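You operate a simulated robot arm through the tools that you are given. There is no shell and no other tool.

The job below is to be done with a simulated two-armed robot. You get a single attempt, and the scene is never put back.

JOB
Bring the belt dial of machine eight to the middle of the green, then run it briefly.
Fine: main switch off before the yellow-framed door opens; lock the green lever, shut the door; stop the spindle at the end, switch on. Where these are worked on the way, their far stop is far enough and under half their travel is too little: yellow-framed door.

It is judged by the outcome, as a careful person would: the job done as asked, and still so three seconds after it is handed in. It fails if anything else is knocked over, pushed out of place, dropped, spilled or broken.

ROBOT AND FRAMES
Two 7-joint arms with fingered hands on one trunk that stands fixed in place. Base frame: the origin is at the foot of the trunk, x ahead of it, y to its left, z up. Readings come in m, rad, newtons and seconds.
The left shoulder is at [0.02, 0.269, 1.172], the right one opposite. Payload 5 kg a hand.
The tool frame of a hand sits at the grasp point between the pads (the TCP): z along the fingers, y along the line on which they close. The tips reach 0.042 m beyond it. Largest opening 0.208 m; the body of the gripper starts 0.119 m behind the TCP. The gripper is a hand of 4 fingers: y runs from the thumb to the fingers, the wrist lies at [0, 0, -0.317] in the tool frame, and closing takes about 1.5 s.
Orientation is that of the tool frame in the base frame, as a unit quaternion [x, y, z, w]. With the fingers straight down and closing along the base's y, the tool's x points along the base's -x, its y along +y and its z along -z.

CONTROLS
- The arms move only by the tool arm_command. It takes "left_targets", "right_targets" or both (then of equal length, played together; a hand with none holds still); each is a list of rows, each an object of numbers (a shift or turn left out is 0, a gripper value left out holds the last): "wx", "wy", "wz": the turn, a rotation vector about the base's x, y, z in rad; "dx", "dy", "dz": the shift along the base's x, y, z in m. In form: [{"wx": .., "wy": .., "wz": .., "dx": .., "dy": .., "dz": ..}, ...]. A call has 1 to 20 rows; each row is the pose to reach, as a shift and turn from the pose commanded when the call began. "left_fingers" and "right_fingers" are, for a hand that has rows, the opening in per cent of the stroke, from 0 (shut) to 100 (fully open), set as the call begins (left out, the last holds). Each row takes 0.2 s and may step no farther than 0.05 m and 0.15 rad from the row before; otherwise, or with a gripper value out of range, the whole call is refused. A pose out of reach is approached as far as the arm can. The call stops where the force on the tool passes 40 N (or 10 N more than at its start, if that is more) or the arm is blocked; 0.2 s more then pass. The fingers move at their own pace (about 0.153 m/s each) and stop on an object; they squeeze with about 27 N. The grip force told is the motor's: it shows also when the fingers shut on nothing. Time passes only in rows, and 0.2 s behind the last, so rows that repeat a pose let the fingers close. The reply holds the time, the measured pose of the TCP, the force on the tool along the base axes, the opening and the grip force, in the units named above and with some noise, with the torque about the TCP (base axes, N m) and any sound that the robot's microphone picked up, and new pictures: "pictures" is both (left out), scene, wrist or none (wrist: the cameras of the hands that moved).
- Cameras (640 x 400 px; columns grow to the right, rows downward): "scene" is now at [0.1356, 0.0359, 1.414]; the picture's right is [0.50, -0.87, 0.00], its down [-0.68, -0.39, -0.62] and it looks along [0.54, 0.31, -0.79] (base axes); focal length 249 px, centre (320, 200). "left" rides on the left gripper at [-0.093, 0.001, -0.146] in its tool frame; the picture's right is [-0.01, -1.00, 0.00], its down [0.84, -0.01, -0.54] and it looks along [0.54, -0.01, 0.84] (tool axes); focal length 280 px, centre (320, 200). "right" rides on the right gripper at [0.093, 0.001, -0.146] in its tool frame; the picture's right is [-0.01, 1.00, 0.00], its down [-0.84, -0.01, -0.54] and it looks along [-0.54, -0.01, 0.84] (tool axes); focal length 280 px, centre (320, 200). There is no depth. A picture from a camera that has moved, and an enlarged one, comes with that camera's place and axes in the base frame and with its lens.
- move_column(by): slides the trunk up (or, below 0, down) by that many m; the arms and the scene camera ride with it, the base frame stays. It gives what a move gives, with no picture.
- set_fingers(finger1, finger2, finger3, thumb_bend, hand): sets how far each is bent, from 0 (flat) to 100 (curled in); at 30 the hand is open as for a grip, at 70 the pads meet at the TCP. One left out holds its place. A second passes; each finger stops where it meets its share of the squeeze, and holds until it gets a number again. A gripper value or a shape takes the hand back. It gives what a move gives, with no picture; readings hold the bend of each and the force on the fingers (four entries, about 0 where the hand has none), thumb and palm.
- hand_shape(shape, hand): the hand has 4 fingers and takes this shape, open, in about a second: jaw (thumb against the fingers, like two jaws); tri (thumb and two fingers); tip (a fingertip pinch); poke (one finger out to press); point (the index stretched); flat (the hand flat); cup (the hand cupped); fist (a fist). The gripper value then closes the fingers along that shape, each until it touches; the sizes above hold for jaw. It gives what a move gives, with no picture.
- head_to(pan, tilt): turns the head with the scene camera to pan (to the left, within 1.396 rad either way) and tilt (down, from -0.506 to 1.204), counted from straight ahead of the robot. It gives what a move gives, and a new picture of the scene camera.
- enlarge(camera, box): a new picture of the part [left, top, right, bottom] of that camera's present view, enlarged. It takes no simulated time.
- close_job(): hands the job in; it is judged then, once.

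Places have to be worked out from the pictures, the camera data and where the tool is seen. Open the grippers and draw the arms clear of the work before you hand the job in, unless the task says otherwise.

The tools are called after "Request:" by a JSON object that holds its "fn" and its "kwargs". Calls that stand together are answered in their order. arm_command: Moves the arms, as the interface text tells. Its arguments: {"type":"object","properties":{"left_targets":{"type":"array"},"left_fingers":{"type":"number"},"right_targets":{"type":"array"},"right_fingers":{"type":"number"},"pictures":{"type":"string","enum":["both","scene","wrist","none"]}},"required":[]} The other tools are called the same way: move_column (by) slides the trunk up or down; hand_shape (shape, hand) gives the hand a shape; set_fingers (finger1, finger2, finger3, thumb_bend, hand) moves the fingers one by one; head_to (pan, tilt) turns the head that bears the scene camera; enlarge (camera, box) takes an enlarged picture of a part of a camera's view; close_job () hands the job in.

At the start:

```text
clock: 0.0
left_eef_pos: [0.4776, 0.6149, 1.0852]
left_orientation: [-0.228, 0.974, 0.0, 0.0]
left_wrist_force: [-0.3, -1.3, 0.1]
left_wrist_torque: [-0.03, 0.0, -0.03]
left_finger_gap: 0.2079
left_finger_force: 0.1
left_shape: jaw
left_bend: [30.0, 30.0, 30.0, 30.0]
left_finger forces: [0.0, 0.1, 0.0, 0.1, 0.0, 0.0]
right_eef_pos: [0.4676, -0.0008, 1.092]
right_orientation: [-0.228, 0.974, 0.001, 0.0]
right_wrist_force: [0.6, -0.1, -0.5]
right_wrist_torque: [-0.01, 0.01, -0.02]
right_finger_gap: 0.2077
right_finger_force: 0.0
right_shape: jaw
right_bend: [30.0, 30.0, 30.0, 30.0]
right_finger forces: [0.1, 0.1, 0.0, 0.0, 0.0, 0.0]
trunk travel left (down, up): [-0.55, 0.071]
head pan, tilt: [0.52, 0.906]
```

scene: 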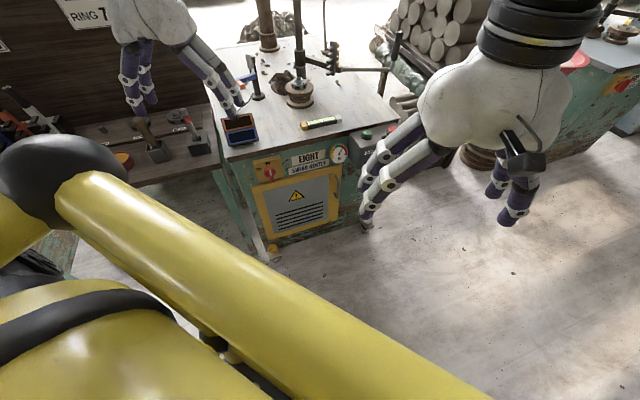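
right: 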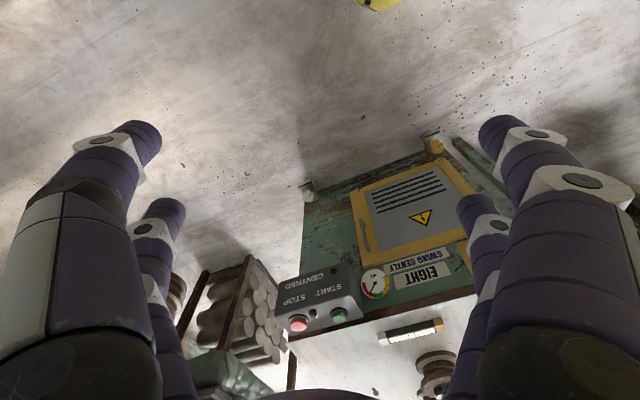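
left: 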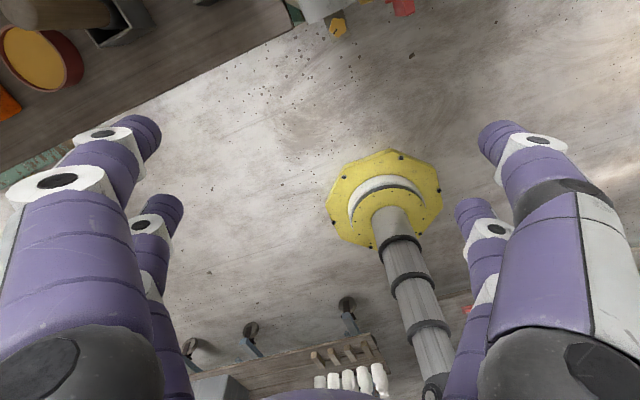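

I see machine EIGHT ahead with its red main switch, yellow-framed door, round dial gauge and a start/stop box. I enlarge the scene and wrist views to read the details before moving.

Request:
{"fn": "enlarge", "kwargs": {"camera": "scene", "box": [200, 100, 420, 260]}}

Request:
{"fn": "enlarge", "kwargs": {"camera": "right", "box": [260, 120, 500, 360]}}

Request:
{"fn": "enlarge", "kwargs": {"camera": "scene", "box": [60, 0, 460, 180]}}

```text
2.50 times, centred on (310, 180) of scene
camera zoom: at [0.1356, 0.0359, 1.414], right [0.5, -0.87, 0.0], down [-0.68, -0.39, -0.62], along [0.54, 0.31, -0.79], focal length 623 px, centre (345, 250)
```

zoom: 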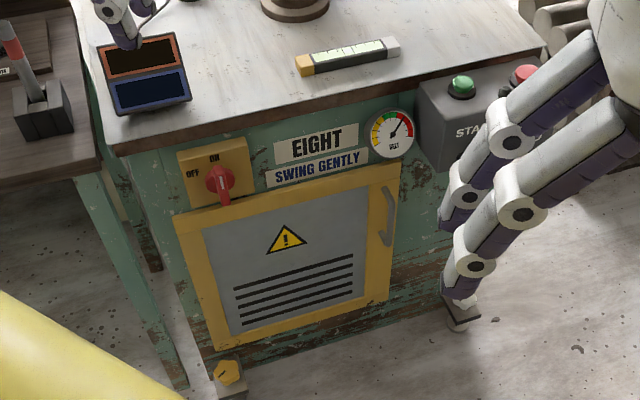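

```text
1.67 times, centred on (380, 240) of right
camera zoom: at [0.3819, -0.0408, 1.238], right [-0.43, 0.9, 0.0], down [0.76, 0.36, 0.54], along [0.49, 0.23, -0.84], focal length 467 px, centre (220, 133)
```

zoom: 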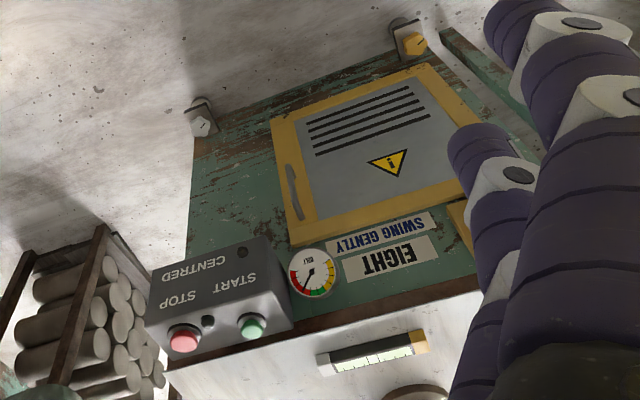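

```text
1.60 times, centred on (260, 90) of scene
camera zoom: at [0.1356, 0.0359, 1.414], right [0.5, -0.87, 0.0], down [-0.68, -0.39, -0.62], along [0.54, 0.31, -0.79], focal length 399 px, centre (416, 376)
```

zoom: 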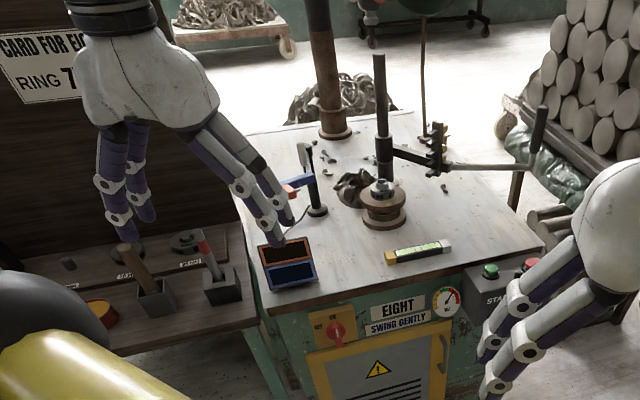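

There is a card on the wall "CARD FOR EI... RING 7..." that may carry instructions. I turn the head to read it.

Request:
{"fn": "head_to", "kwargs": {"pan": 0.9, "tilt": 0.5}}

```text
clock: 0.9
left_eef_pos: [0.4786, 0.6144, 1.0852]
left_orientation: [-0.228, 0.974, 0.0, 0.0]
left_wrist_force: [-0.2, -0.6, 0.5]
left_wrist_torque: [-0.03, -0.01, 0.04]
left_finger_gap: 0.2078
left_finger_force: 0.1
left_shape: jaw
left_bend: [30.0, 30.0, 30.0, 30.0]
left_finger forces: [0.0, 0.0, 0.0, 0.1, 0.0, 0.0]
right_eef_pos: [0.4663, -0.0001, 1.0933]
right_orientation: [-0.227, 0.974, -0.001, 0.001]
right_wrist_force: [0.3, -0.1, -0.4]
right_wrist_torque: [-0.01, 0.03, -0.01]
right_finger_gap: 0.2076
right_finger_force: 0.1
right_shape: jaw
right_bend: [30.0, 30.0, 30.0, 30.0]
right_finger forces: [0.0, 0.0, 0.1, 0.1, 0.0, 0.0]
trunk travel left (down, up): [-0.55, 0.071]
head pan, tilt: [0.901, 0.499]
camera scene: at [0.1269, 0.0699, 1.4483], right [0.78, -0.62, 0.0], down [-0.3, -0.38, -0.88], along [0.55, 0.69, -0.48], focal length 249 px, centre (320, 200)
```

scene: 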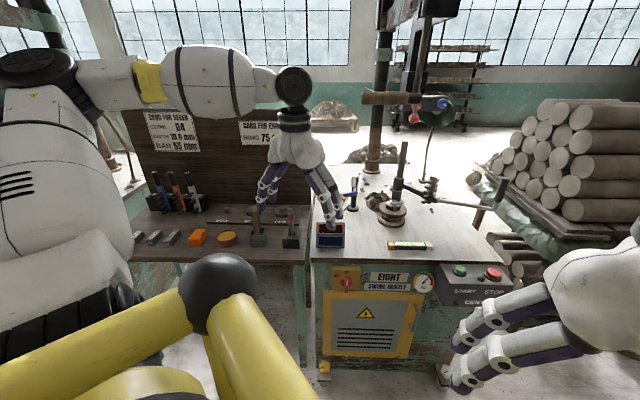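

Request:
{"fn": "enlarge", "kwargs": {"camera": "scene", "box": [130, 100, 330, 260]}}

Request:
{"fn": "enlarge", "kwargs": {"camera": "scene", "box": [300, 240, 540, 390]}}

Request:
{"fn": "enlarge", "kwargs": {"camera": "scene", "box": [300, 60, 540, 260]}}

```text
2.50 times, centred on (230, 180) of scene
camera zoom: at [0.1269, 0.0699, 1.4483], right [0.78, -0.62, 0.0], down [-0.3, -0.38, -0.88], along [0.55, 0.69, -0.48], focal length 623 px, centre (545, 250)
```

zoom: 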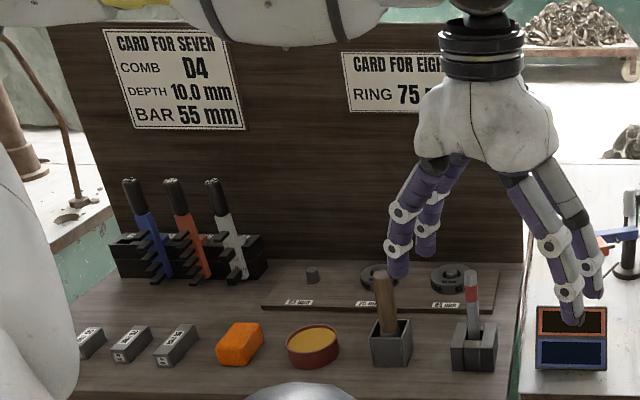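

```text
2.67 times, centred on (420, 315) of scene
camera zoom: at [0.1269, 0.0699, 1.4483], right [0.78, -0.62, 0.0], down [-0.3, -0.38, -0.88], along [0.55, 0.69, -0.48], focal length 665 px, centre (53, -107)
```

zoom: 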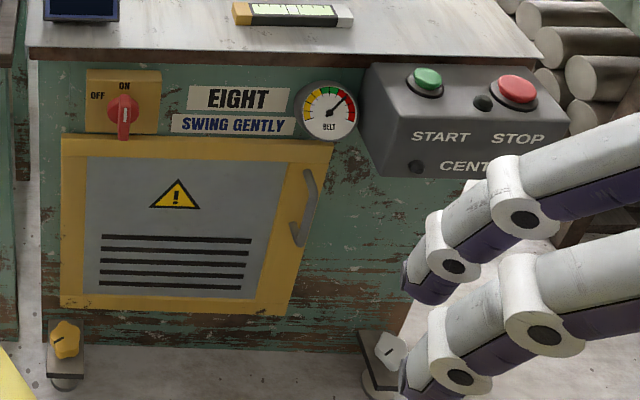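

```text
2.00 times, centred on (420, 160) of scene
camera zoom: at [0.1269, 0.0699, 1.4483], right [0.78, -0.62, 0.0], down [-0.3, -0.38, -0.88], along [0.55, 0.69, -0.48], focal length 499 px, centre (120, 280)
```

zoom: 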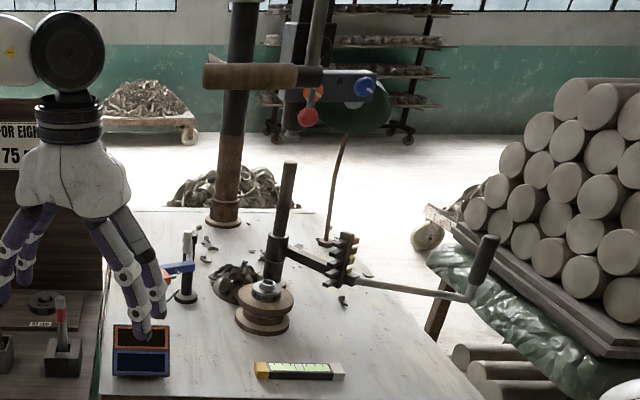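

The dial's needle sits past green, in the right-hand zone. I zoom hard on the dial, switch and box to read them.

Request:
{"fn": "enlarge", "kwargs": {"camera": "scene", "box": [405, 260, 445, 300]}}

Request:
{"fn": "enlarge", "kwargs": {"camera": "scene", "box": [430, 255, 520, 315]}}

Request:
{"fn": "enlarge", "kwargs": {"camera": "scene", "box": [310, 260, 430, 400]}}

Request:
{"fn": "head_to", "kwargs": {"pan": 0.35, "tilt": 0.7}}

```text
10.00 times, centred on (425, 280) of scene
camera zoom: at [0.1269, 0.0699, 1.4483], right [0.78, -0.62, 0.0], down [-0.3, -0.38, -0.88], along [0.55, 0.69, -0.48], focal length 2493 px, centre (-730, -600)
```

zoom: 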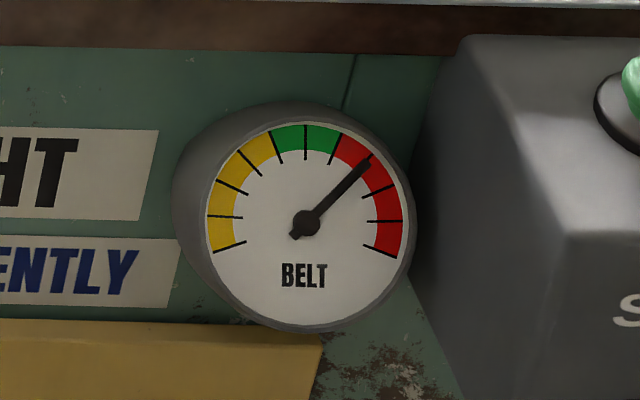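

```text
6.67 times, centred on (475, 285) of scene
camera zoom: at [0.1269, 0.0699, 1.4483], right [0.78, -0.62, 0.0], down [-0.3, -0.38, -0.88], along [0.55, 0.69, -0.48], focal length 1662 px, centre (-713, -367)
```

zoom: 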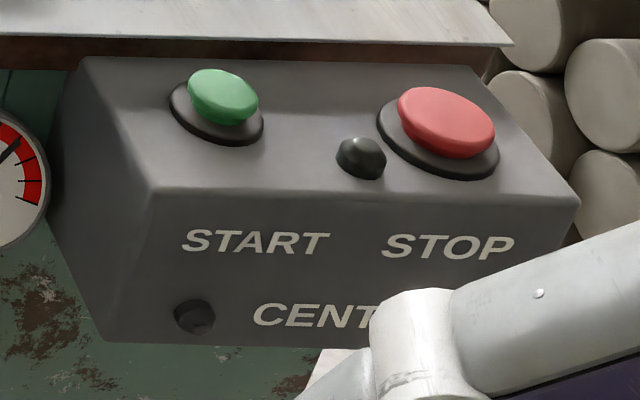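

```text
2.86 times, centred on (370, 330) of scene
camera zoom: at [0.1269, 0.0699, 1.4483], right [0.78, -0.62, 0.0], down [-0.3, -0.38, -0.88], along [0.55, 0.69, -0.48], focal length 712 px, centre (177, -171)
```

zoom: 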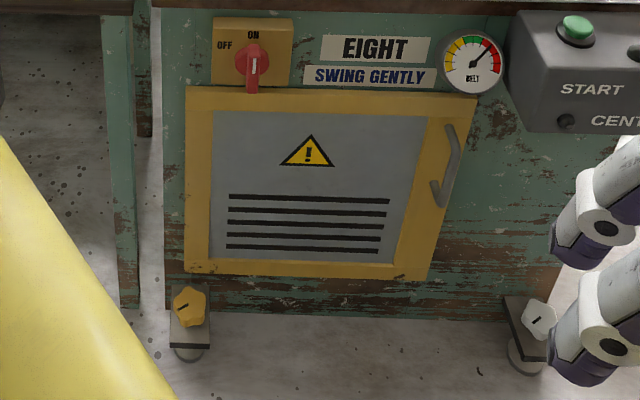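

```text
clock: 1.8
left_eef_pos: [0.477, 0.6147, 1.0853]
left_orientation: [-0.229, 0.974, 0.0, 0.0]
left_wrist_force: [0.3, 0.1, 0.0]
left_wrist_torque: [-0.04, 0.01, -0.01]
left_finger_gap: 0.2077
left_finger_force: 0.0
left_shape: jaw
left_bend: [30.0, 30.0, 30.0, 30.0]
left_finger forces: [0.0, 0.1, 0.1, 0.0, 0.0, 0.0]
right_eef_pos: [0.467, -0.0002, 1.0924]
right_orientation: [-0.227, 0.974, -0.001, 0.0]
right_wrist_force: [-0.1, -0.2, 0.5]
right_wrist_torque: [0.02, -0.02, -0.01]
right_finger_gap: 0.2076
right_finger_force: 0.0
right_shape: jaw
right_bend: [30.0, 30.0, 30.0, 30.0]
right_finger forces: [0.0, 0.1, 0.0, 0.1, 0.1, 0.1]
trunk travel left (down, up): [-0.55, 0.071]
head pan, tilt: [0.351, 0.7]
camera scene: at [0.1501, 0.0279, 1.4306], right [0.34, -0.94, 0.0], down [-0.6, -0.22, -0.77], along [0.72, 0.26, -0.64], focal length 249 px, centre (320, 200)
```

scene: 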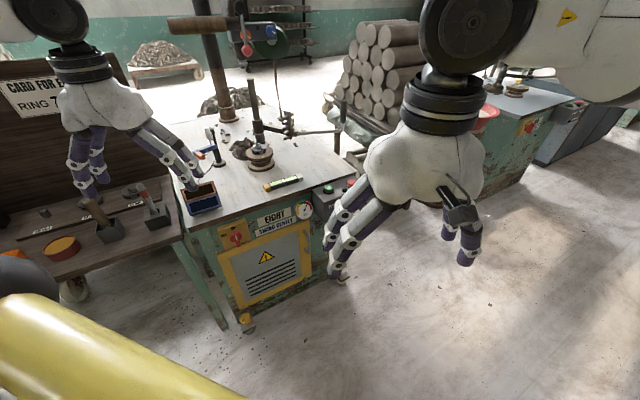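

Needle is at about tick 7 of 10, green runs from tick 4 to 6, so the goal is tick 5 (straight up). I bring the left hand to face the machine front (fingers horizontal, towards the switch) while staying well clear, and move the right hand aside to open the view.

Request:
{"fn": "arm_command", "kwargs": {"left_targets": [{"wx": 0.0887, "wy": -0.113, "wz": 0.0295, "dx": 0.0048, "dy": -0.0168, "dz": -0.0259}, {"wx": 0.1774, "wy": -0.226, "wz": 0.059, "dx": 0.0096, "dy": -0.0336, "dz": -0.0518}, {"wx": 0.2661, "wy": -0.3389, "wz": 0.0885, "dx": 0.0145, "dy": -0.0505, "dz": -0.0777}, {"wx": 0.3548, "wy": -0.4519, "wz": 0.118, "dx": 0.0193, "dy": -0.0673, "dz": -0.1036}, {"wx": 0.4435, "wy": -0.5649, "wz": 0.1475, "dx": 0.0241, "dy": -0.0841, "dz": -0.1295}, {"wx": 0.5321, "wy": -0.6779, "wz": 0.1771, "dx": 0.0289, "dy": -0.1009, "dz": -0.1555}, {"wx": 0.6208, "wy": -0.7909, "wz": 0.2066, "dx": 0.0337, "dy": -0.1177, "dz": -0.1814}, {"wx": 0.7095, "wy": -0.9038, "wz": 0.2361, "dx": 0.0386, "dy": -0.1346, "dz": -0.2073}, {"wx": 0.7982, "wy": -1.0168, "wz": 0.2656, "dx": 0.0434, "dy": -0.1514, "dz": -0.2332}, {"wx": 0.8869, "wy": -1.1298, "wz": 0.2951, "dx": 0.0482, "dy": -0.1682, "dz": -0.2591}, {"wx": 0.9756, "wy": -1.2428, "wz": 0.3246, "dx": 0.053, "dy": -0.185, "dz": -0.285}], "right_targets": [{"dy": -0.023}, {"dy": -0.046}, {"dy": -0.069}, {"dy": -0.092}, {"dy": -0.115}, {"dy": -0.138}, {"dy": -0.161}, {"dy": -0.184}, {"dy": -0.207}, {"dy": -0.23}, {"dy": -0.25}], "pictures": "both"}}

```text
clock: 4.2
left_eef_pos: [0.6349, 0.5964, 0.8948]
left_orientation: [-0.301, 0.671, 0.276, 0.619]
left_wrist_force: [0.2, 0.8, 0.3]
left_wrist_torque: [0.07, -0.08, 0.01]
left_finger_gap: 0.208
left_finger_force: 0.0
left_shape: jaw
left_bend: [30.0, 30.0, 30.0, 30.0]
left_finger forces: [0.0, 0.0, 0.0, 0.0, 0.1, 0.0]
left hand out of reach, approached as far as the arm can: row 4, 5, 6, 7, 8, 9, 10, 11
right_eef_pos: [0.4659, -0.2475, 1.0926]
right_orientation: [-0.228, 0.974, -0.001, -0.001]
right_wrist_force: [0.5, 0.5, -0.4]
right_wrist_torque: [-0.1, 0.14, 0.01]
right_finger_gap: 0.2073
right_finger_force: 0.0
right_shape: jaw
right_bend: [30.0, 30.0, 30.0, 30.0]
right_finger forces: [0.1, 0.1, 0.0, 0.0, 0.0, 0.1]
trunk travel left (down, up): [-0.55, 0.071]
head pan, tilt: [0.351, 0.7]
camera scene: at [0.1512, 0.0284, 1.4305], right [0.34, -0.94, 0.0], down [-0.61, -0.22, -0.76], along [0.72, 0.26, -0.65], focal length 249 px, centre (320, 200)
camera right: at [0.3813, -0.2883, 1.2369], right [-0.43, 0.9, 0.0], down [0.76, 0.36, 0.54], along [0.49, 0.23, -0.84], focal length 280 px, centre (320, 200)
camera left: at [0.5426, 0.4934, 0.9995], right [0.75, -0.66, 0.02], down [-0.39, -0.46, -0.8], along [0.54, 0.59, -0.61], focal length 280 px, centre (320, 200)
```

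scene: 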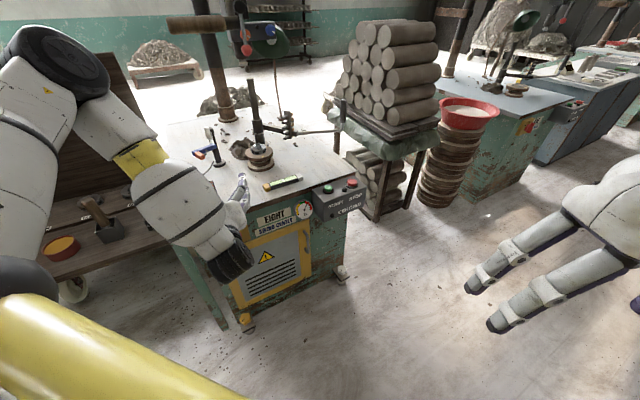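
right: 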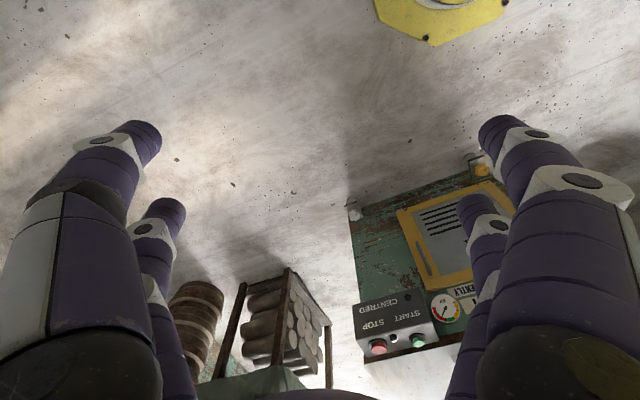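
left: 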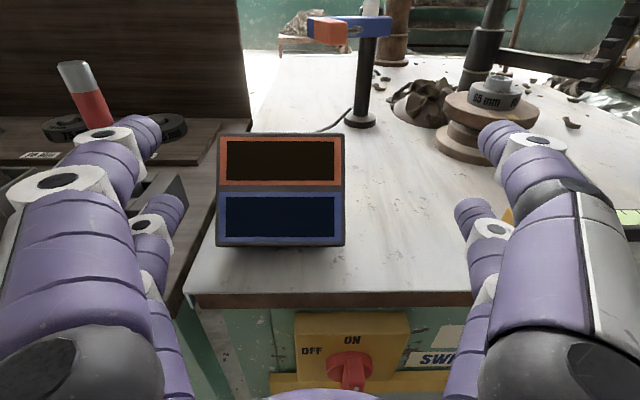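

The left arm couldn't fold as tight as asked and now hovers over the table edge at z≈0.895, clear of the tray. I raise the trunk a little to get more folding room before drawing the hand back in front of the face.

Request:
{"fn": "move_column", "kwargs": {"by": 0.07}}

```text
clock: 5.3
left_eef_pos: [0.6342, 0.5986, 0.9663]
left_orientation: [-0.302, 0.671, 0.277, 0.618]
left_wrist_force: [-0.2, -0.3, 0.3]
left_wrist_torque: [-0.01, 0.01, 0.09]
left_finger_gap: 0.208
left_finger_force: 0.2
left_shape: jaw
left_bend: [30.0, 30.0, 30.0, 30.0]
left_finger forces: [0.0, 0.0, 0.0, 0.0, 0.0, 0.0]
right_eef_pos: [0.4675, -0.2496, 1.1624]
right_orientation: [-0.227, 0.974, 0.0, -0.001]
right_wrist_force: [0.4, -0.1, 0.4]
right_wrist_torque: [0.01, 0.1, 0.01]
right_finger_gap: 0.208
right_finger_force: 0.1
right_shape: jaw
right_bend: [30.0, 30.0, 30.0, 30.0]
right_finger forces: [0.1, 0.0, 0.0, 0.0, 0.1, 0.1]
trunk travel left (down, up): [-0.62, 0.001]
head pan, tilt: [0.351, 0.7]
```

I test a single small row to see from which pose the commands count now (small upward shift only, still clear of everything).

Request:
{"fn": "arm_command", "kwargs": {"left_targets": [{"dz": 0.005}], "pictures": "none"}}

```text
clock: 5.7
left_eef_pos: [0.6336, 0.5967, 0.9709]
left_orientation: [-0.301, 0.67, 0.277, 0.62]
left_wrist_force: [-0.2, 0.6, -0.1]
left_wrist_torque: [0.02, 0.01, 0.01]
left_finger_gap: 0.2078
left_finger_force: 0.0
left_shape: jaw
left_bend: [30.0, 30.0, 30.0, 30.0]
left_finger forces: [0.0, 0.1, 0.2, 0.0, 0.0, 0.1]
right_eef_pos: [0.4672, -0.2513, 1.1636]
right_orientation: [-0.228, 0.974, -0.001, 0.0]
right_wrist_force: [-0.7, 0.0, -0.1]
right_wrist_torque: [0.03, -0.01, 0.0]
right_finger_gap: 0.2082
right_finger_force: 0.0
right_shape: jaw
right_bend: [30.0, 30.0, 30.0, 30.0]
right_finger forces: [0.0, 0.1, 0.0, 0.0, 0.0, 0.0]
trunk travel left (down, up): [-0.62, 0.001]
head pan, tilt: [0.351, 0.7]
```

Commands count from the reached pose. Now I draw the left hand back and down, to just in front of the machine's face at switch height, watching with the wrist camera.

Request:
{"fn": "arm_command", "kwargs": {"left_targets": [{"dx": -0.014, "dy": -0.0245, "dz": -0.0285}, {"dx": -0.028, "dy": -0.049, "dz": -0.057}, {"dx": -0.042, "dy": -0.0735, "dz": -0.0855}, {"dx": -0.056, "dy": -0.098, "dz": -0.114}, {"dx": -0.07, "dy": -0.1225, "dz": -0.1425}, {"dx": -0.084, "dy": -0.147, "dz": -0.171}], "pictures": "both"}}

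```text
clock: 7.1
left_eef_pos: [0.6321, 0.5938, 0.966]
left_orientation: [-0.302, 0.672, 0.275, 0.618]
left_wrist_force: [0.4, -0.1, 0.2]
left_wrist_torque: [0.01, -0.01, -0.04]
left_finger_gap: 0.208
left_finger_force: 0.2
left_shape: jaw
left_bend: [30.0, 30.0, 30.0, 30.0]
left_finger forces: [0.0, 0.0, 0.1, 0.0, 0.0, 0.0]
left hand out of reach, approached as far as the arm can: row 1, 2, 3, 4, 5, 6
right_eef_pos: [0.4672, -0.2499, 1.1635]
right_orientation: [-0.228, 0.974, 0.0, -0.001]
right_wrist_force: [0.3, -0.1, 0.2]
right_wrist_torque: [0.02, 0.01, -0.04]
right_finger_gap: 0.2079
right_finger_force: 0.1
right_shape: jaw
right_bend: [30.0, 30.0, 30.0, 30.0]
right_finger forces: [0.0, 0.0, 0.0, 0.0, 0.1, 0.1]
trunk travel left (down, up): [-0.62, 0.001]
head pan, tilt: [0.351, 0.7]
camera scene: at [0.1491, 0.0278, 1.5007], right [0.34, -0.94, 0.0], down [-0.6, -0.22, -0.76], along [0.72, 0.26, -0.64], focal length 249 px, centre (320, 200)
camera left: at [0.5396, 0.4913, 1.0718], right [0.75, -0.67, 0.02], down [-0.4, -0.46, -0.79], along [0.54, 0.58, -0.61], focal length 280 px, centre (320, 200)
```

scene: 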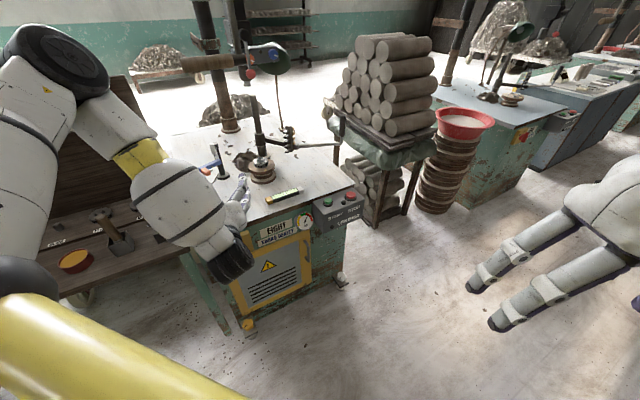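
left: 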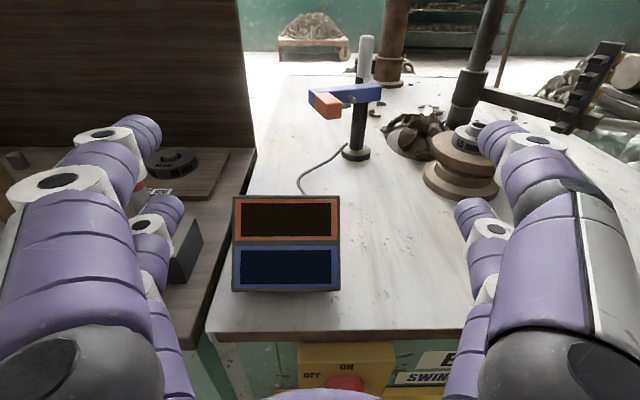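

The arm is at a wrist-bend limit with the fingers level, so I pitch the fingers to about 45° down while drawing back in front of the machine face.

Request:
{"fn": "arm_command", "kwargs": {"left_targets": [{"wx": -0.0743, "wy": 0.0664, "dx": -0.003, "dy": -0.005, "dz": 0.0}, {"wx": -0.1486, "wy": 0.1328, "dx": -0.009, "dy": -0.018, "dz": -0.015}, {"wx": -0.2229, "wy": 0.1992, "dx": -0.018, "dy": -0.036, "dz": -0.04}, {"wx": -0.2972, "wy": 0.2656, "dx": -0.028, "dy": -0.056, "dz": -0.07}, {"wx": -0.3715, "wy": 0.332, "dx": -0.038, "dy": -0.078, "dz": -0.1}, {"wx": -0.4458, "wy": 0.3984, "dx": -0.05, "dy": -0.1, "dz": -0.133}, {"wx": -0.52, "wy": 0.465, "dx": -0.062, "dy": -0.124, "dz": -0.166}], "pictures": "both"}}

```text
clock: 8.7
left_eef_pos: [0.5666, 0.4814, 0.8052]
left_orientation: [-0.379, 0.842, 0.156, 0.351]
left_wrist_force: [-0.5, 0.8, -0.8]
left_wrist_torque: [0.03, -0.01, -0.02]
left_finger_gap: 0.2081
left_finger_force: 0.1
left_shape: jaw
left_bend: [30.0, 30.0, 30.0, 30.0]
left_finger forces: [0.0, 0.0, 0.0, 0.0, 0.0, 0.1]
left hand out of reach, approached as far as the arm can: row 5, 6, 7
right_eef_pos: [0.466, -0.2496, 1.164]
right_orientation: [-0.228, 0.974, 0.0, 0.0]
right_wrist_force: [0.2, -0.2, 0.4]
right_wrist_torque: [-0.05, -0.01, 0.01]
right_finger_gap: 0.2079
right_finger_force: 0.0
right_shape: jaw
right_bend: [30.0, 30.0, 30.0, 30.0]
right_finger forces: [0.0, 0.0, 0.0, 0.0, 0.0, 0.0]
trunk travel left (down, up): [-0.62, 0.001]
head pan, tilt: [0.351, 0.7]
camera scene: at [0.149, 0.0278, 1.5008], right [0.34, -0.94, 0.0], down [-0.6, -0.22, -0.77], along [0.72, 0.26, -0.64], focal length 249 px, centre (320, 200)
camera left: at [0.541, 0.4533, 0.9737], right [0.75, -0.66, 0.01], down [-0.64, -0.74, -0.22], along [0.15, 0.16, -0.98], focal length 280 px, centre (320, 200)
```

scene: 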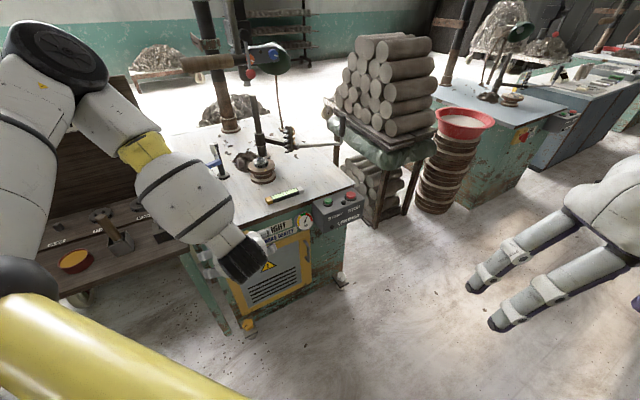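
left: 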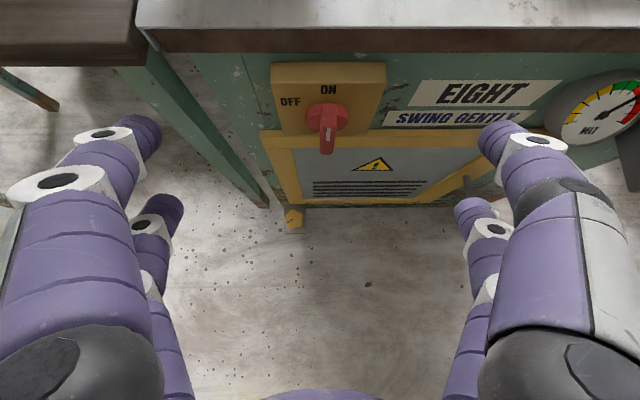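

The wrist camera now sees the switch well; knob near [0.65, 0.565, 0.69]. I zoom in on it for shape and labels.

Request:
{"fn": "enlarge", "kwargs": {"camera": "left", "box": [240, 40, 420, 170]}}

Request:
{"fn": "enlarge", "kwargs": {"camera": "scene", "box": [140, 170, 380, 340]}}

```text
3.08 times, centred on (330, 105) of left
camera zoom: at [0.541, 0.4533, 0.9737], right [0.75, -0.66, 0.01], down [-0.64, -0.74, -0.22], along [0.15, 0.16, -0.98], focal length 863 px, centre (289, 492)
```

zoom: 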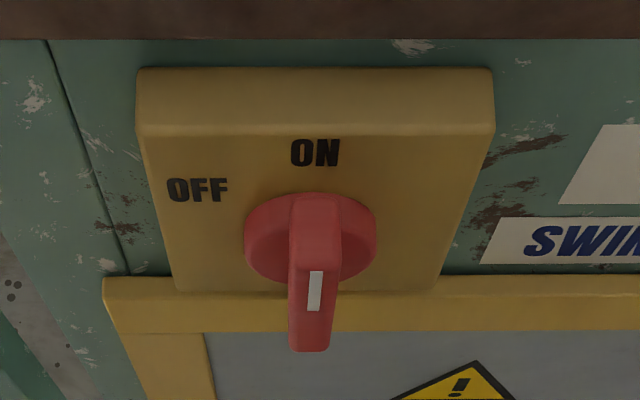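

```text
2.35 times, centred on (260, 255) of scene
camera zoom: at [0.149, 0.0278, 1.5008], right [0.34, -0.94, 0.0], down [-0.6, -0.22, -0.77], along [0.72, 0.26, -0.64], focal length 587 px, centre (461, 71)
```

zoom: 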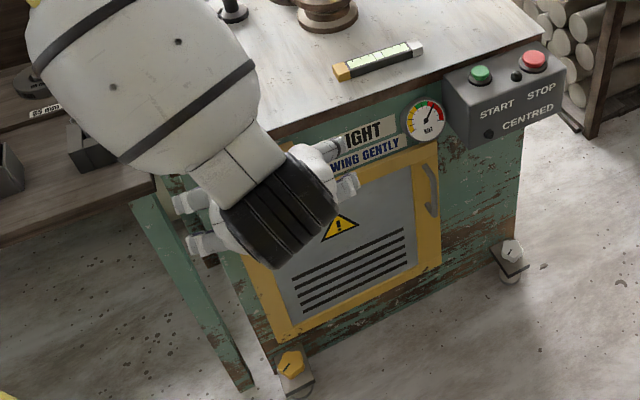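

The knob is a disc with an upright fin sticking out, mark up at ON, OFF to the left. I try the fingertip pinch shape on the left hand and look at how the fingers stand.

Request:
{"fn": "hand_shape", "kwargs": {"hand": "left", "shape": "tip"}}

Request:
{"fn": "enlarge", "kwargs": {"camera": "left", "box": [0, 0, 640, 400]}}

Request:
{"fn": "enlarge", "kwargs": {"camera": "scene", "box": [140, 170, 380, 340]}}

```text
clock: 9.6
left_eef_pos: [0.5671, 0.4817, 0.8061]
left_orientation: [-0.378, 0.842, 0.157, 0.351]
left_wrist_force: [0.1, 0.4, -0.3]
left_wrist_torque: [0.03, -0.01, 0.02]
left_finger_gap: 0.208
left_finger_force: 0.0
left_shape: tip
left_bend: [30.0, 30.0, 30.0, 30.0]
left_finger forces: [0.1, 0.0, 0.1, 0.1, 0.0, 0.0]
right_eef_pos: [0.4672, -0.2506, 1.1626]
right_orientation: [-0.227, 0.974, 0.0, 0.0]
right_wrist_force: [0.0, 0.4, 0.4]
right_wrist_torque: [-0.01, -0.01, 0.04]
right_finger_gap: 0.2079
right_finger_force: 0.0
right_shape: jaw
right_bend: [30.0, 30.0, 30.0, 30.0]
right_finger forces: [0.1, 0.0, 0.1, 0.0, 0.0, 0.0]
trunk travel left (down, up): [-0.62, 0.001]
head pan, tilt: [0.351, 0.7]
```

```text
1.00 times, centred on (320, 200) of left (not enlarged: the box is as wide or as high as the picture)
camera zoom: at [0.5409, 0.4535, 0.9741], right [0.75, -0.66, 0.01], down [-0.64, -0.74, -0.22], along [0.15, 0.16, -0.98], focal length 280 px, centre (320, 200)
```

zoom: 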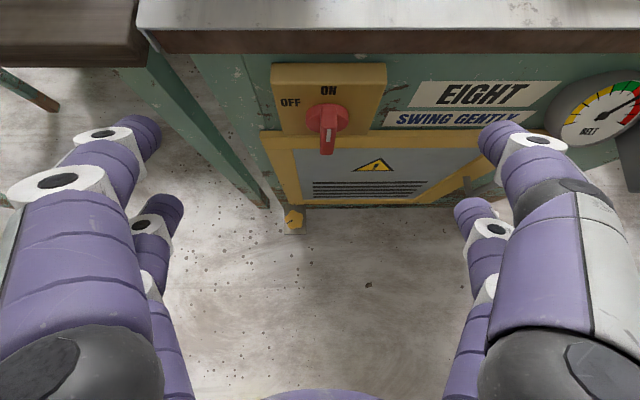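

```text
2.35 times, centred on (260, 255) of scene
camera zoom: at [0.149, 0.0279, 1.5008], right [0.34, -0.94, 0.0], down [-0.6, -0.22, -0.76], along [0.72, 0.26, -0.64], focal length 587 px, centre (461, 71)
```

zoom: 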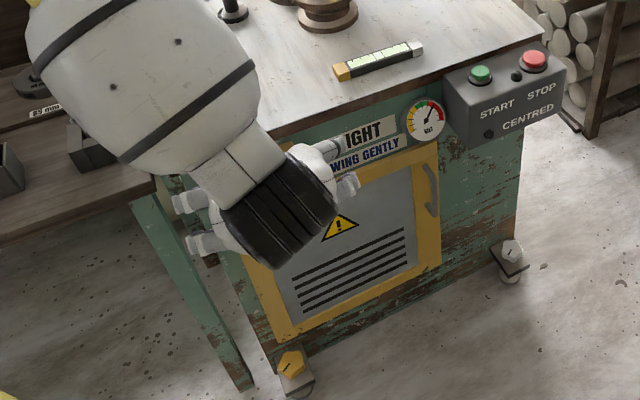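

The open tip shape looks like jaw; I close it partly in free space to see which fingers meet and where the tips end up.

Request:
{"fn": "arm_command", "kwargs": {"left_targets": [{"dz": 0}, {"dz": 0}, {"dz": 0}, {"dz": 0}, {"dz": 0}], "left_fingers": 20, "pictures": "wrist"}}

```text
clock: 10.8
left_eef_pos: [0.5665, 0.4803, 0.8054]
left_orientation: [-0.378, 0.842, 0.157, 0.351]
left_wrist_force: [0.7, -0.7, 0.1]
left_wrist_torque: [-0.03, 0.01, 0.01]
left_finger_gap: 0.0421
left_finger_force: 0.0
left_shape: tip
left_bend: [73.0, 73.0, 73.0, 70.0]
left_finger forces: [0.0, 0.0, 0.0, 0.0, 0.1, 0.0]
right_eef_pos: [0.4674, -0.2514, 1.1635]
right_orientation: [-0.228, 0.974, 0.001, 0.0]
right_wrist_force: [-0.1, 0.5, 0.1]
right_wrist_torque: [0.02, 0.0, -0.01]
right_finger_gap: 0.2081
right_finger_force: 0.1
right_shape: jaw
right_bend: [30.0, 30.0, 30.0, 30.0]
right_finger forces: [0.0, 0.0, 0.1, 0.0, 0.0, 0.0]
trunk travel left (down, up): [-0.62, 0.001]
head pan, tilt: [0.351, 0.7]
camera left: at [0.5409, 0.4535, 0.974], right [0.75, -0.66, 0.01], down [-0.64, -0.74, -0.22], along [0.15, 0.16, -0.98], focal length 280 px, centre (320, 200)
```

left: 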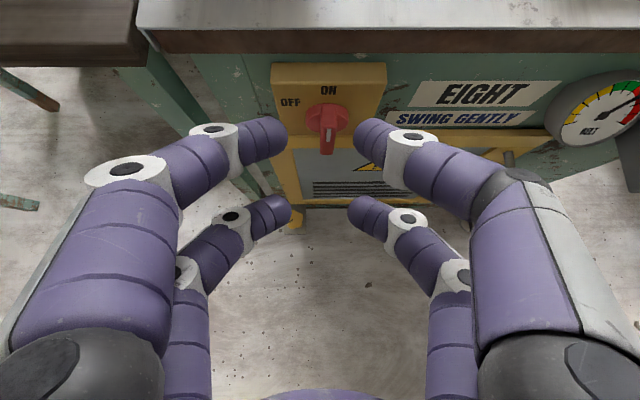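

Two pairs of opposing fingers sit at tool x≈±0.03, too wide for pinching the small fin neatly. A single stretched finger pushing the fin's upper half leftwards is better, so I try the poke shape.

Request:
{"fn": "hand_shape", "kwargs": {"hand": "left", "shape": "poke"}}

Request:
{"fn": "enlarge", "kwargs": {"camera": "left", "box": [0, 0, 640, 400]}}

Request:
{"fn": "enlarge", "kwargs": {"camera": "scene", "box": [140, 170, 380, 340]}}

```text
clock: 11.7
left_eef_pos: [0.5654, 0.4804, 0.8056]
left_orientation: [-0.379, 0.842, 0.157, 0.351]
left_wrist_force: [0.0, 0.1, -0.4]
left_wrist_torque: [-0.01, 0.0, 0.0]
left_finger_gap: 0.0
left_finger_force: 0.0
left_shape: poke
left_bend: [100.0, 100.0, 100.0, 33.0]
left_finger forces: [0.0, 0.1, 0.0, 0.1, 0.0, 0.0]
right_eef_pos: [0.4679, -0.2505, 1.1624]
right_orientation: [-0.228, 0.974, 0.0, -0.001]
right_wrist_force: [1.0, 0.0, 0.6]
right_wrist_torque: [0.0, 0.02, -0.03]
right_finger_gap: 0.208
right_finger_force: 0.0
right_shape: jaw
right_bend: [30.0, 30.0, 30.0, 30.0]
right_finger forces: [0.0, 0.0, 0.0, 0.0, 0.0, 0.0]
trunk travel left (down, up): [-0.62, 0.001]
head pan, tilt: [0.351, 0.7]
```

```text
1.00 times, centred on (320, 200) of left (not enlarged: the box is as wide or as high as the picture)
camera zoom: at [0.5409, 0.4535, 0.974], right [0.75, -0.66, 0.01], down [-0.64, -0.74, -0.22], along [0.15, 0.16, -0.98], focal length 280 px, centre (320, 200)
```

zoom: 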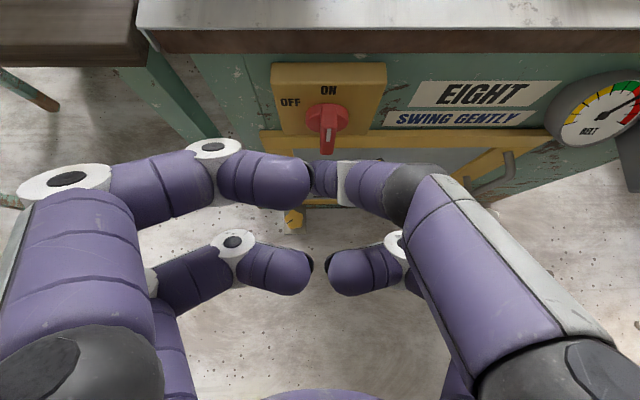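

```text
2.35 times, centred on (260, 255) of scene
camera zoom: at [0.149, 0.0278, 1.5008], right [0.34, -0.94, 0.0], down [-0.6, -0.22, -0.76], along [0.72, 0.26, -0.64], focal length 587 px, centre (461, 71)
```

zoom: 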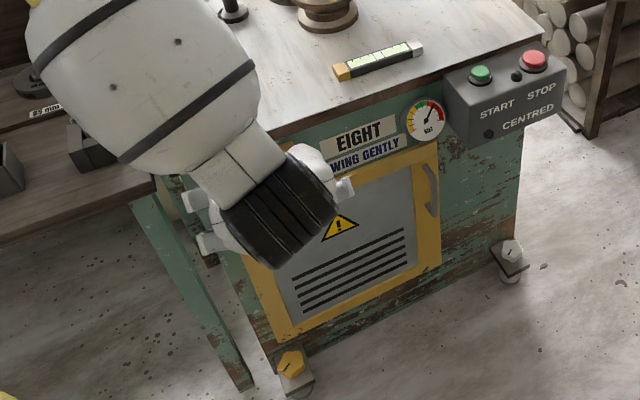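

The fingers still look half-way; I let time pass and look again.

Request:
{"fn": "arm_command", "kwargs": {"left_targets": [{"dz": 0}, {"dz": 0}, {"dz": 0}], "pictures": "wrist"}}

```text
clock: 12.5
left_eef_pos: [0.5665, 0.4811, 0.8046]
left_orientation: [-0.378, 0.842, 0.157, 0.351]
left_wrist_force: [0.5, -0.1, 0.3]
left_wrist_torque: [0.0, -0.01, -0.03]
left_finger_gap: 0.0
left_finger_force: 0.1
left_shape: poke
left_bend: [100.0, 100.0, 100.0, 33.0]
left_finger forces: [0.0, 0.1, 0.0, 0.0, 0.1, 0.1]
right_eef_pos: [0.4665, -0.2505, 1.1632]
right_orientation: [-0.227, 0.974, 0.0, 0.0]
right_wrist_force: [-0.5, -0.1, 0.8]
right_wrist_torque: [0.0, 0.01, 0.0]
right_finger_gap: 0.208
right_finger_force: 0.1
right_shape: jaw
right_bend: [30.0, 30.0, 30.0, 30.0]
right_finger forces: [0.0, 0.0, 0.0, 0.0, 0.1, 0.0]
trunk travel left (down, up): [-0.62, 0.001]
head pan, tilt: [0.351, 0.7]
camera left: at [0.5409, 0.4535, 0.974], right [0.75, -0.66, 0.01], down [-0.64, -0.74, -0.22], along [0.15, 0.16, -0.98], focal length 280 px, centre (320, 200)
```

left: 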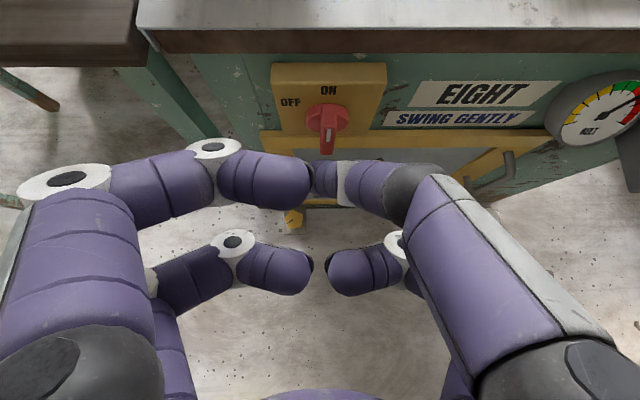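

Poke brings one digit forward at the centre with the others curled close behind it. I check the "point" shape too, since a stretched index may stand out farther.

Request:
{"fn": "hand_shape", "kwargs": {"hand": "left", "shape": "point"}}

Request:
{"fn": "enlarge", "kwargs": {"camera": "left", "box": [0, 0, 640, 400]}}

Request:
{"fn": "enlarge", "kwargs": {"camera": "scene", "box": [140, 170, 380, 340]}}

```text
clock: 13.4
left_eef_pos: [0.5673, 0.4823, 0.8056]
left_orientation: [-0.378, 0.842, 0.156, 0.351]
left_wrist_force: [-0.6, 0.2, 0.8]
left_wrist_torque: [-0.05, 0.0, -0.02]
left_finger_gap: 0.2017
left_finger_force: 0.0
left_shape: point
left_bend: [70.0, 100.0, 100.0, 32.0]
left_finger forces: [0.0, 0.1, 0.0, 0.1, 0.1, 0.0]
right_eef_pos: [0.4673, -0.2505, 1.1624]
right_orientation: [-0.227, 0.974, 0.0, 0.0]
right_wrist_force: [-0.7, -0.3, 0.3]
right_wrist_torque: [0.0, -0.03, 0.05]
right_finger_gap: 0.2078
right_finger_force: 0.0
right_shape: jaw
right_bend: [30.0, 30.0, 30.0, 30.0]
right_finger forces: [0.0, 0.1, 0.1, 0.0, 0.1, 0.0]
trunk travel left (down, up): [-0.62, 0.001]
head pan, tilt: [0.351, 0.7]
```

```text
1.00 times, centred on (320, 200) of left (not enlarged: the box is as wide or as high as the picture)
camera zoom: at [0.5409, 0.4535, 0.974], right [0.75, -0.66, 0.01], down [-0.64, -0.74, -0.22], along [0.15, 0.16, -0.98], focal length 280 px, centre (320, 200)
```

zoom: 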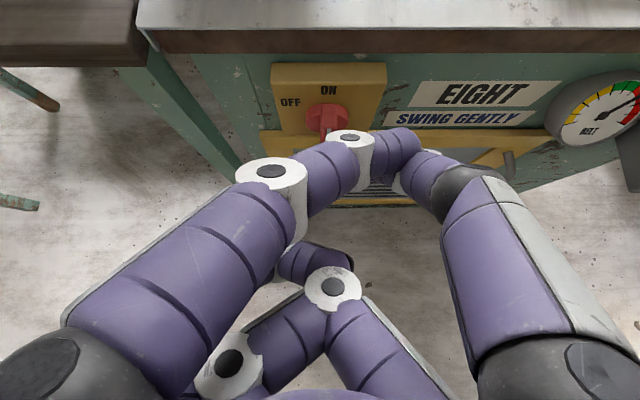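

```text
2.35 times, centred on (260, 255) of scene
camera zoom: at [0.149, 0.0278, 1.5007], right [0.34, -0.94, 0.0], down [-0.6, -0.22, -0.76], along [0.72, 0.26, -0.64], focal length 587 px, centre (461, 71)
```

zoom: 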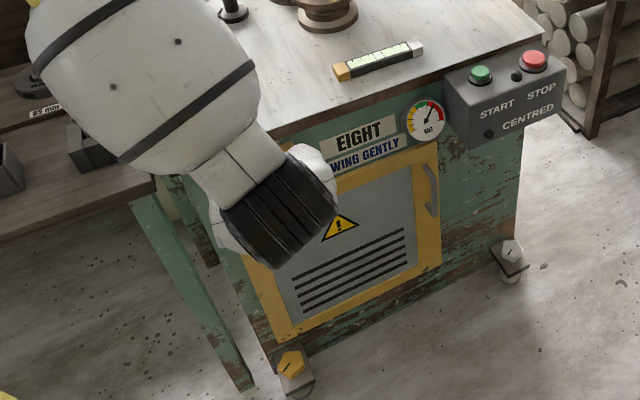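

The hand may still be moving to "point"; I let a bit of time pass and look.

Request:
{"fn": "arm_command", "kwargs": {"left_targets": [{"dz": 0}, {"dz": 0}, {"dz": 0}, {"dz": 0}], "pictures": "wrist"}}

```text
clock: 14.4
left_eef_pos: [0.5659, 0.4831, 0.8055]
left_orientation: [-0.378, 0.842, 0.157, 0.351]
left_wrist_force: [0.1, -0.5, 0.0]
left_wrist_torque: [0.0, 0.0, -0.01]
left_finger_gap: 0.2017
left_finger_force: 0.1
left_shape: point
left_bend: [70.0, 100.0, 100.0, 32.0]
left_finger forces: [0.0, 0.1, 0.0, 0.1, 0.0, 0.0]
right_eef_pos: [0.4667, -0.2506, 1.1638]
right_orientation: [-0.228, 0.974, -0.001, 0.0]
right_wrist_force: [-0.4, -1.0, 0.1]
right_wrist_torque: [0.03, 0.05, -0.03]
right_finger_gap: 0.2081
right_finger_force: 0.0
right_shape: jaw
right_bend: [30.0, 30.0, 30.0, 30.0]
right_finger forces: [0.0, 0.0, 0.1, 0.1, 0.0, 0.1]
trunk travel left (down, up): [-0.62, 0.001]
head pan, tilt: [0.351, 0.7]
camera left: at [0.541, 0.4535, 0.974], right [0.75, -0.66, 0.01], down [-0.64, -0.74, -0.22], along [0.15, 0.16, -0.98], focal length 280 px, centre (320, 200)
```

left: 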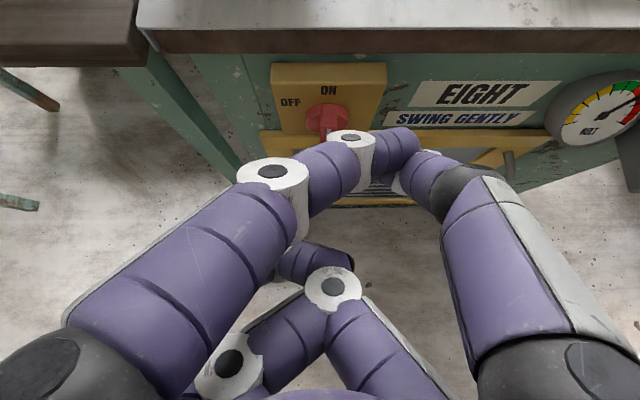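

The "point" finger crosses the centre obliquely, so instead I use the open jaw, where each digit is a straight rod: its upper-right digit will push the fin's upper half from right to left. I set jaw open and move so that digit's tip is right of the fin, still short of it.

Request:
{"fn": "hand_shape", "kwargs": {"hand": "left", "shape": "jaw"}}

Request:
{"fn": "arm_command", "kwargs": {"left_targets": [{"dx": -0.009, "dy": 0.0184, "dz": -0.029}, {"dx": -0.018, "dy": 0.0368, "dz": -0.058}, {"dx": -0.0268, "dy": 0.0552, "dz": -0.0875}], "left_fingers": 100, "pictures": "both"}}

```text
clock: 15.3
left_eef_pos: [0.5662, 0.4823, 0.8044]
left_orientation: [-0.378, 0.842, 0.157, 0.351]
left_wrist_force: [-0.2, 0.1, 1.0]
left_wrist_torque: [-0.03, 0.03, 0.03]
left_finger_gap: 0.208
left_finger_force: 0.2
left_shape: jaw
left_bend: [30.0, 30.0, 30.0, 30.0]
left_finger forces: [0.0, 0.0, 0.0, 0.0, 0.0, 0.0]
right_eef_pos: [0.4677, -0.2509, 1.1631]
right_orientation: [-0.228, 0.974, 0.0, 0.0]
right_wrist_force: [-0.4, -0.3, 0.1]
right_wrist_torque: [-0.04, 0.01, 0.02]
right_finger_gap: 0.2081
right_finger_force: 0.1
right_shape: jaw
right_bend: [30.0, 30.0, 30.0, 30.0]
right_finger forces: [0.1, 0.1, 0.0, 0.1, 0.1, 0.0]
trunk travel left (down, up): [-0.62, 0.001]
head pan, tilt: [0.351, 0.7]
```

```text
clock: 16.1
left_eef_pos: [0.5445, 0.5589, 0.7514]
left_orientation: [-0.379, 0.842, 0.157, 0.35]
left_wrist_force: [-0.5, 0.8, -0.3]
left_wrist_torque: [-0.04, -0.02, -0.03]
left_finger_gap: 0.2079
left_finger_force: 0.0
left_shape: jaw
left_bend: [30.0, 30.0, 30.0, 30.0]
left_finger forces: [0.0, 0.1, 0.0, 0.0, 0.0, 0.1]
left hand out of reach, approached as far as the arm can: row 1, 2, 3
right_eef_pos: [0.4684, -0.2507, 1.1631]
right_orientation: [-0.228, 0.974, 0.0, 0.0]
right_wrist_force: [0.7, 0.2, 0.8]
right_wrist_torque: [-0.05, -0.03, 0.01]
right_finger_gap: 0.208
right_finger_force: 0.0
right_shape: jaw
right_bend: [30.0, 30.0, 30.0, 30.0]
right_finger forces: [0.0, 0.0, 0.0, 0.0, 0.0, 0.0]
trunk travel left (down, up): [-0.62, 0.001]
head pan, tilt: [0.351, 0.7]
camera scene: at [0.1491, 0.0283, 1.5007], right [0.34, -0.94, 0.0], down [-0.6, -0.22, -0.76], along [0.72, 0.26, -0.64], focal length 249 px, centre (320, 200)
camera left: at [0.5169, 0.53, 0.9207], right [0.75, -0.66, 0.01], down [-0.64, -0.74, -0.22], along [0.15, 0.16, -0.98], focal length 280 px, centre (320, 200)
```

scene: 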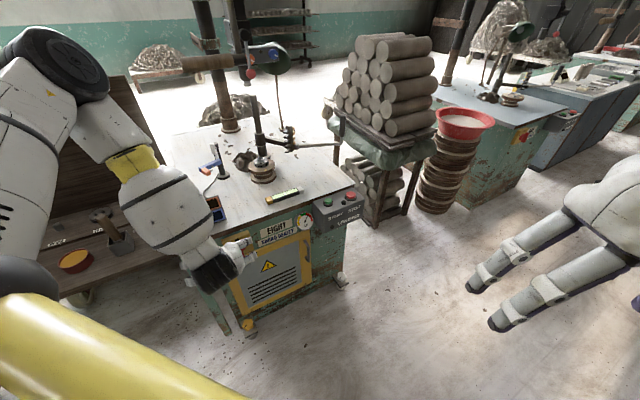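
left: 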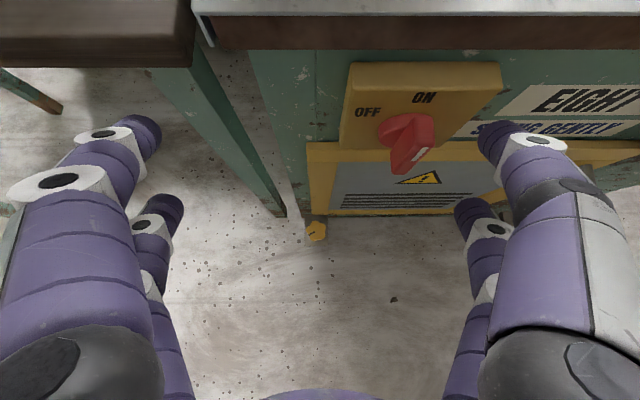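

The left arm is too folded here, and the machine's face points towards my right side, so the right arm suits the front work better. First I withdraw the left hand back, up and to the left, returning it to fingers-down.

Request:
{"fn": "arm_command", "kwargs": {"left_targets": [{"dx": 0.011, "dy": -0.038, "dz": 0.026}, {"dx": 0.022, "dy": -0.07, "dz": 0.055}, {"wx": -0.098, "wy": 0.087, "dx": 0.02, "dy": -0.075, "dz": 0.095}, {"wx": -0.196, "wy": 0.174, "dx": 0.015, "dy": -0.07, "dz": 0.135}, {"wx": -0.294, "wy": 0.261, "dx": 0.005, "dy": -0.055, "dz": 0.175}, {"wx": -0.392, "wy": 0.348, "dx": -0.01, "dy": -0.035, "dz": 0.21}, {"wx": -0.49, "wy": 0.435, "dx": -0.03, "dy": -0.01, "dz": 0.245}, {"wx": -0.586, "wy": 0.522, "dx": -0.05, "dy": 0.02, "dz": 0.275}, {"wx": -0.586, "wy": 0.522, "dx": -0.07, "dy": 0.05, "dz": 0.3}, {"wx": -0.586, "wy": 0.522, "dx": -0.09, "dy": 0.08, "dz": 0.32}, {"wx": -0.586, "wy": 0.522, "dx": -0.11, "dy": 0.105, "dz": 0.335}, {"wx": -0.586, "wy": 0.522, "dx": -0.1245, "dy": 0.121, "dz": 0.35}], "pictures": "both"}}

```text
clock: 18.7
left_eef_pos: [0.4116, 0.6783, 1.102]
left_orientation: [-0.41, 0.912, 0.001, 0.003]
left_wrist_force: [-1.2, -0.3, -0.8]
left_wrist_torque: [0.03, -0.13, 0.01]
left_finger_gap: 0.2082
left_finger_force: 0.0
left_shape: jaw
left_bend: [30.0, 30.0, 30.0, 30.0]
left_finger forces: [0.1, 0.0, 0.1, 0.0, 0.0, 0.0]
right_eef_pos: [0.4652, -0.25, 1.1635]
right_orientation: [-0.227, 0.974, 0.0, 0.001]
right_wrist_force: [-1.6, -0.1, 0.2]
right_wrist_torque: [0.03, -0.18, -0.01]
right_finger_gap: 0.2078
right_finger_force: 0.1
right_shape: jaw
right_bend: [30.0, 30.0, 30.0, 30.0]
right_finger forces: [0.1, 0.0, 0.0, 0.0, 0.0, 0.1]
trunk travel left (down, up): [-0.62, 0.001]
head pan, tilt: [0.351, 0.7]
camera scene: at [0.1475, 0.028, 1.5011], right [0.34, -0.94, 0.0], down [-0.6, -0.22, -0.77], along [0.72, 0.26, -0.64], focal length 249 px, centre (320, 200)
camera left: at [0.4732, 0.7481, 1.2483], right [0.76, -0.65, 0.0], down [-0.55, -0.64, 0.53], along [-0.35, -0.4, -0.85], focal length 280 px, centre (320, 200)
```

scene: 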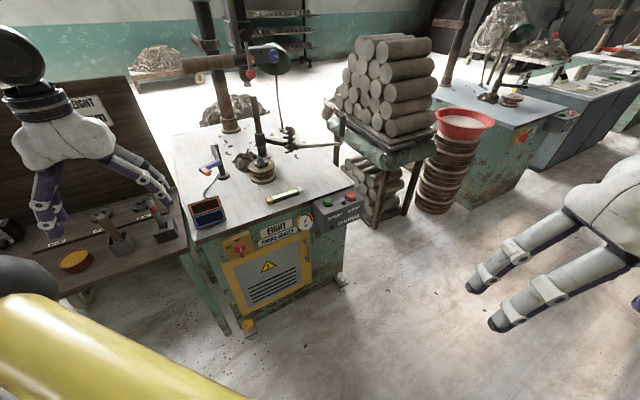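
left: 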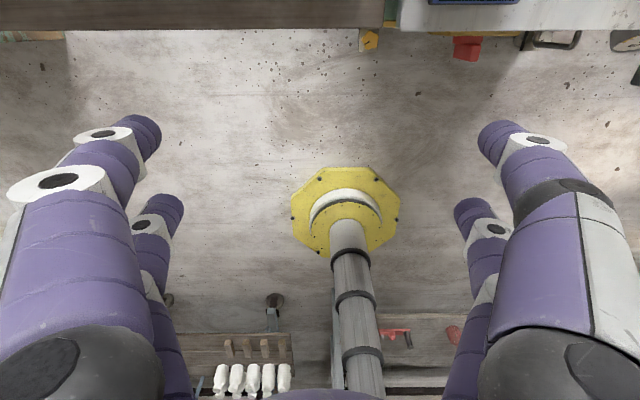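

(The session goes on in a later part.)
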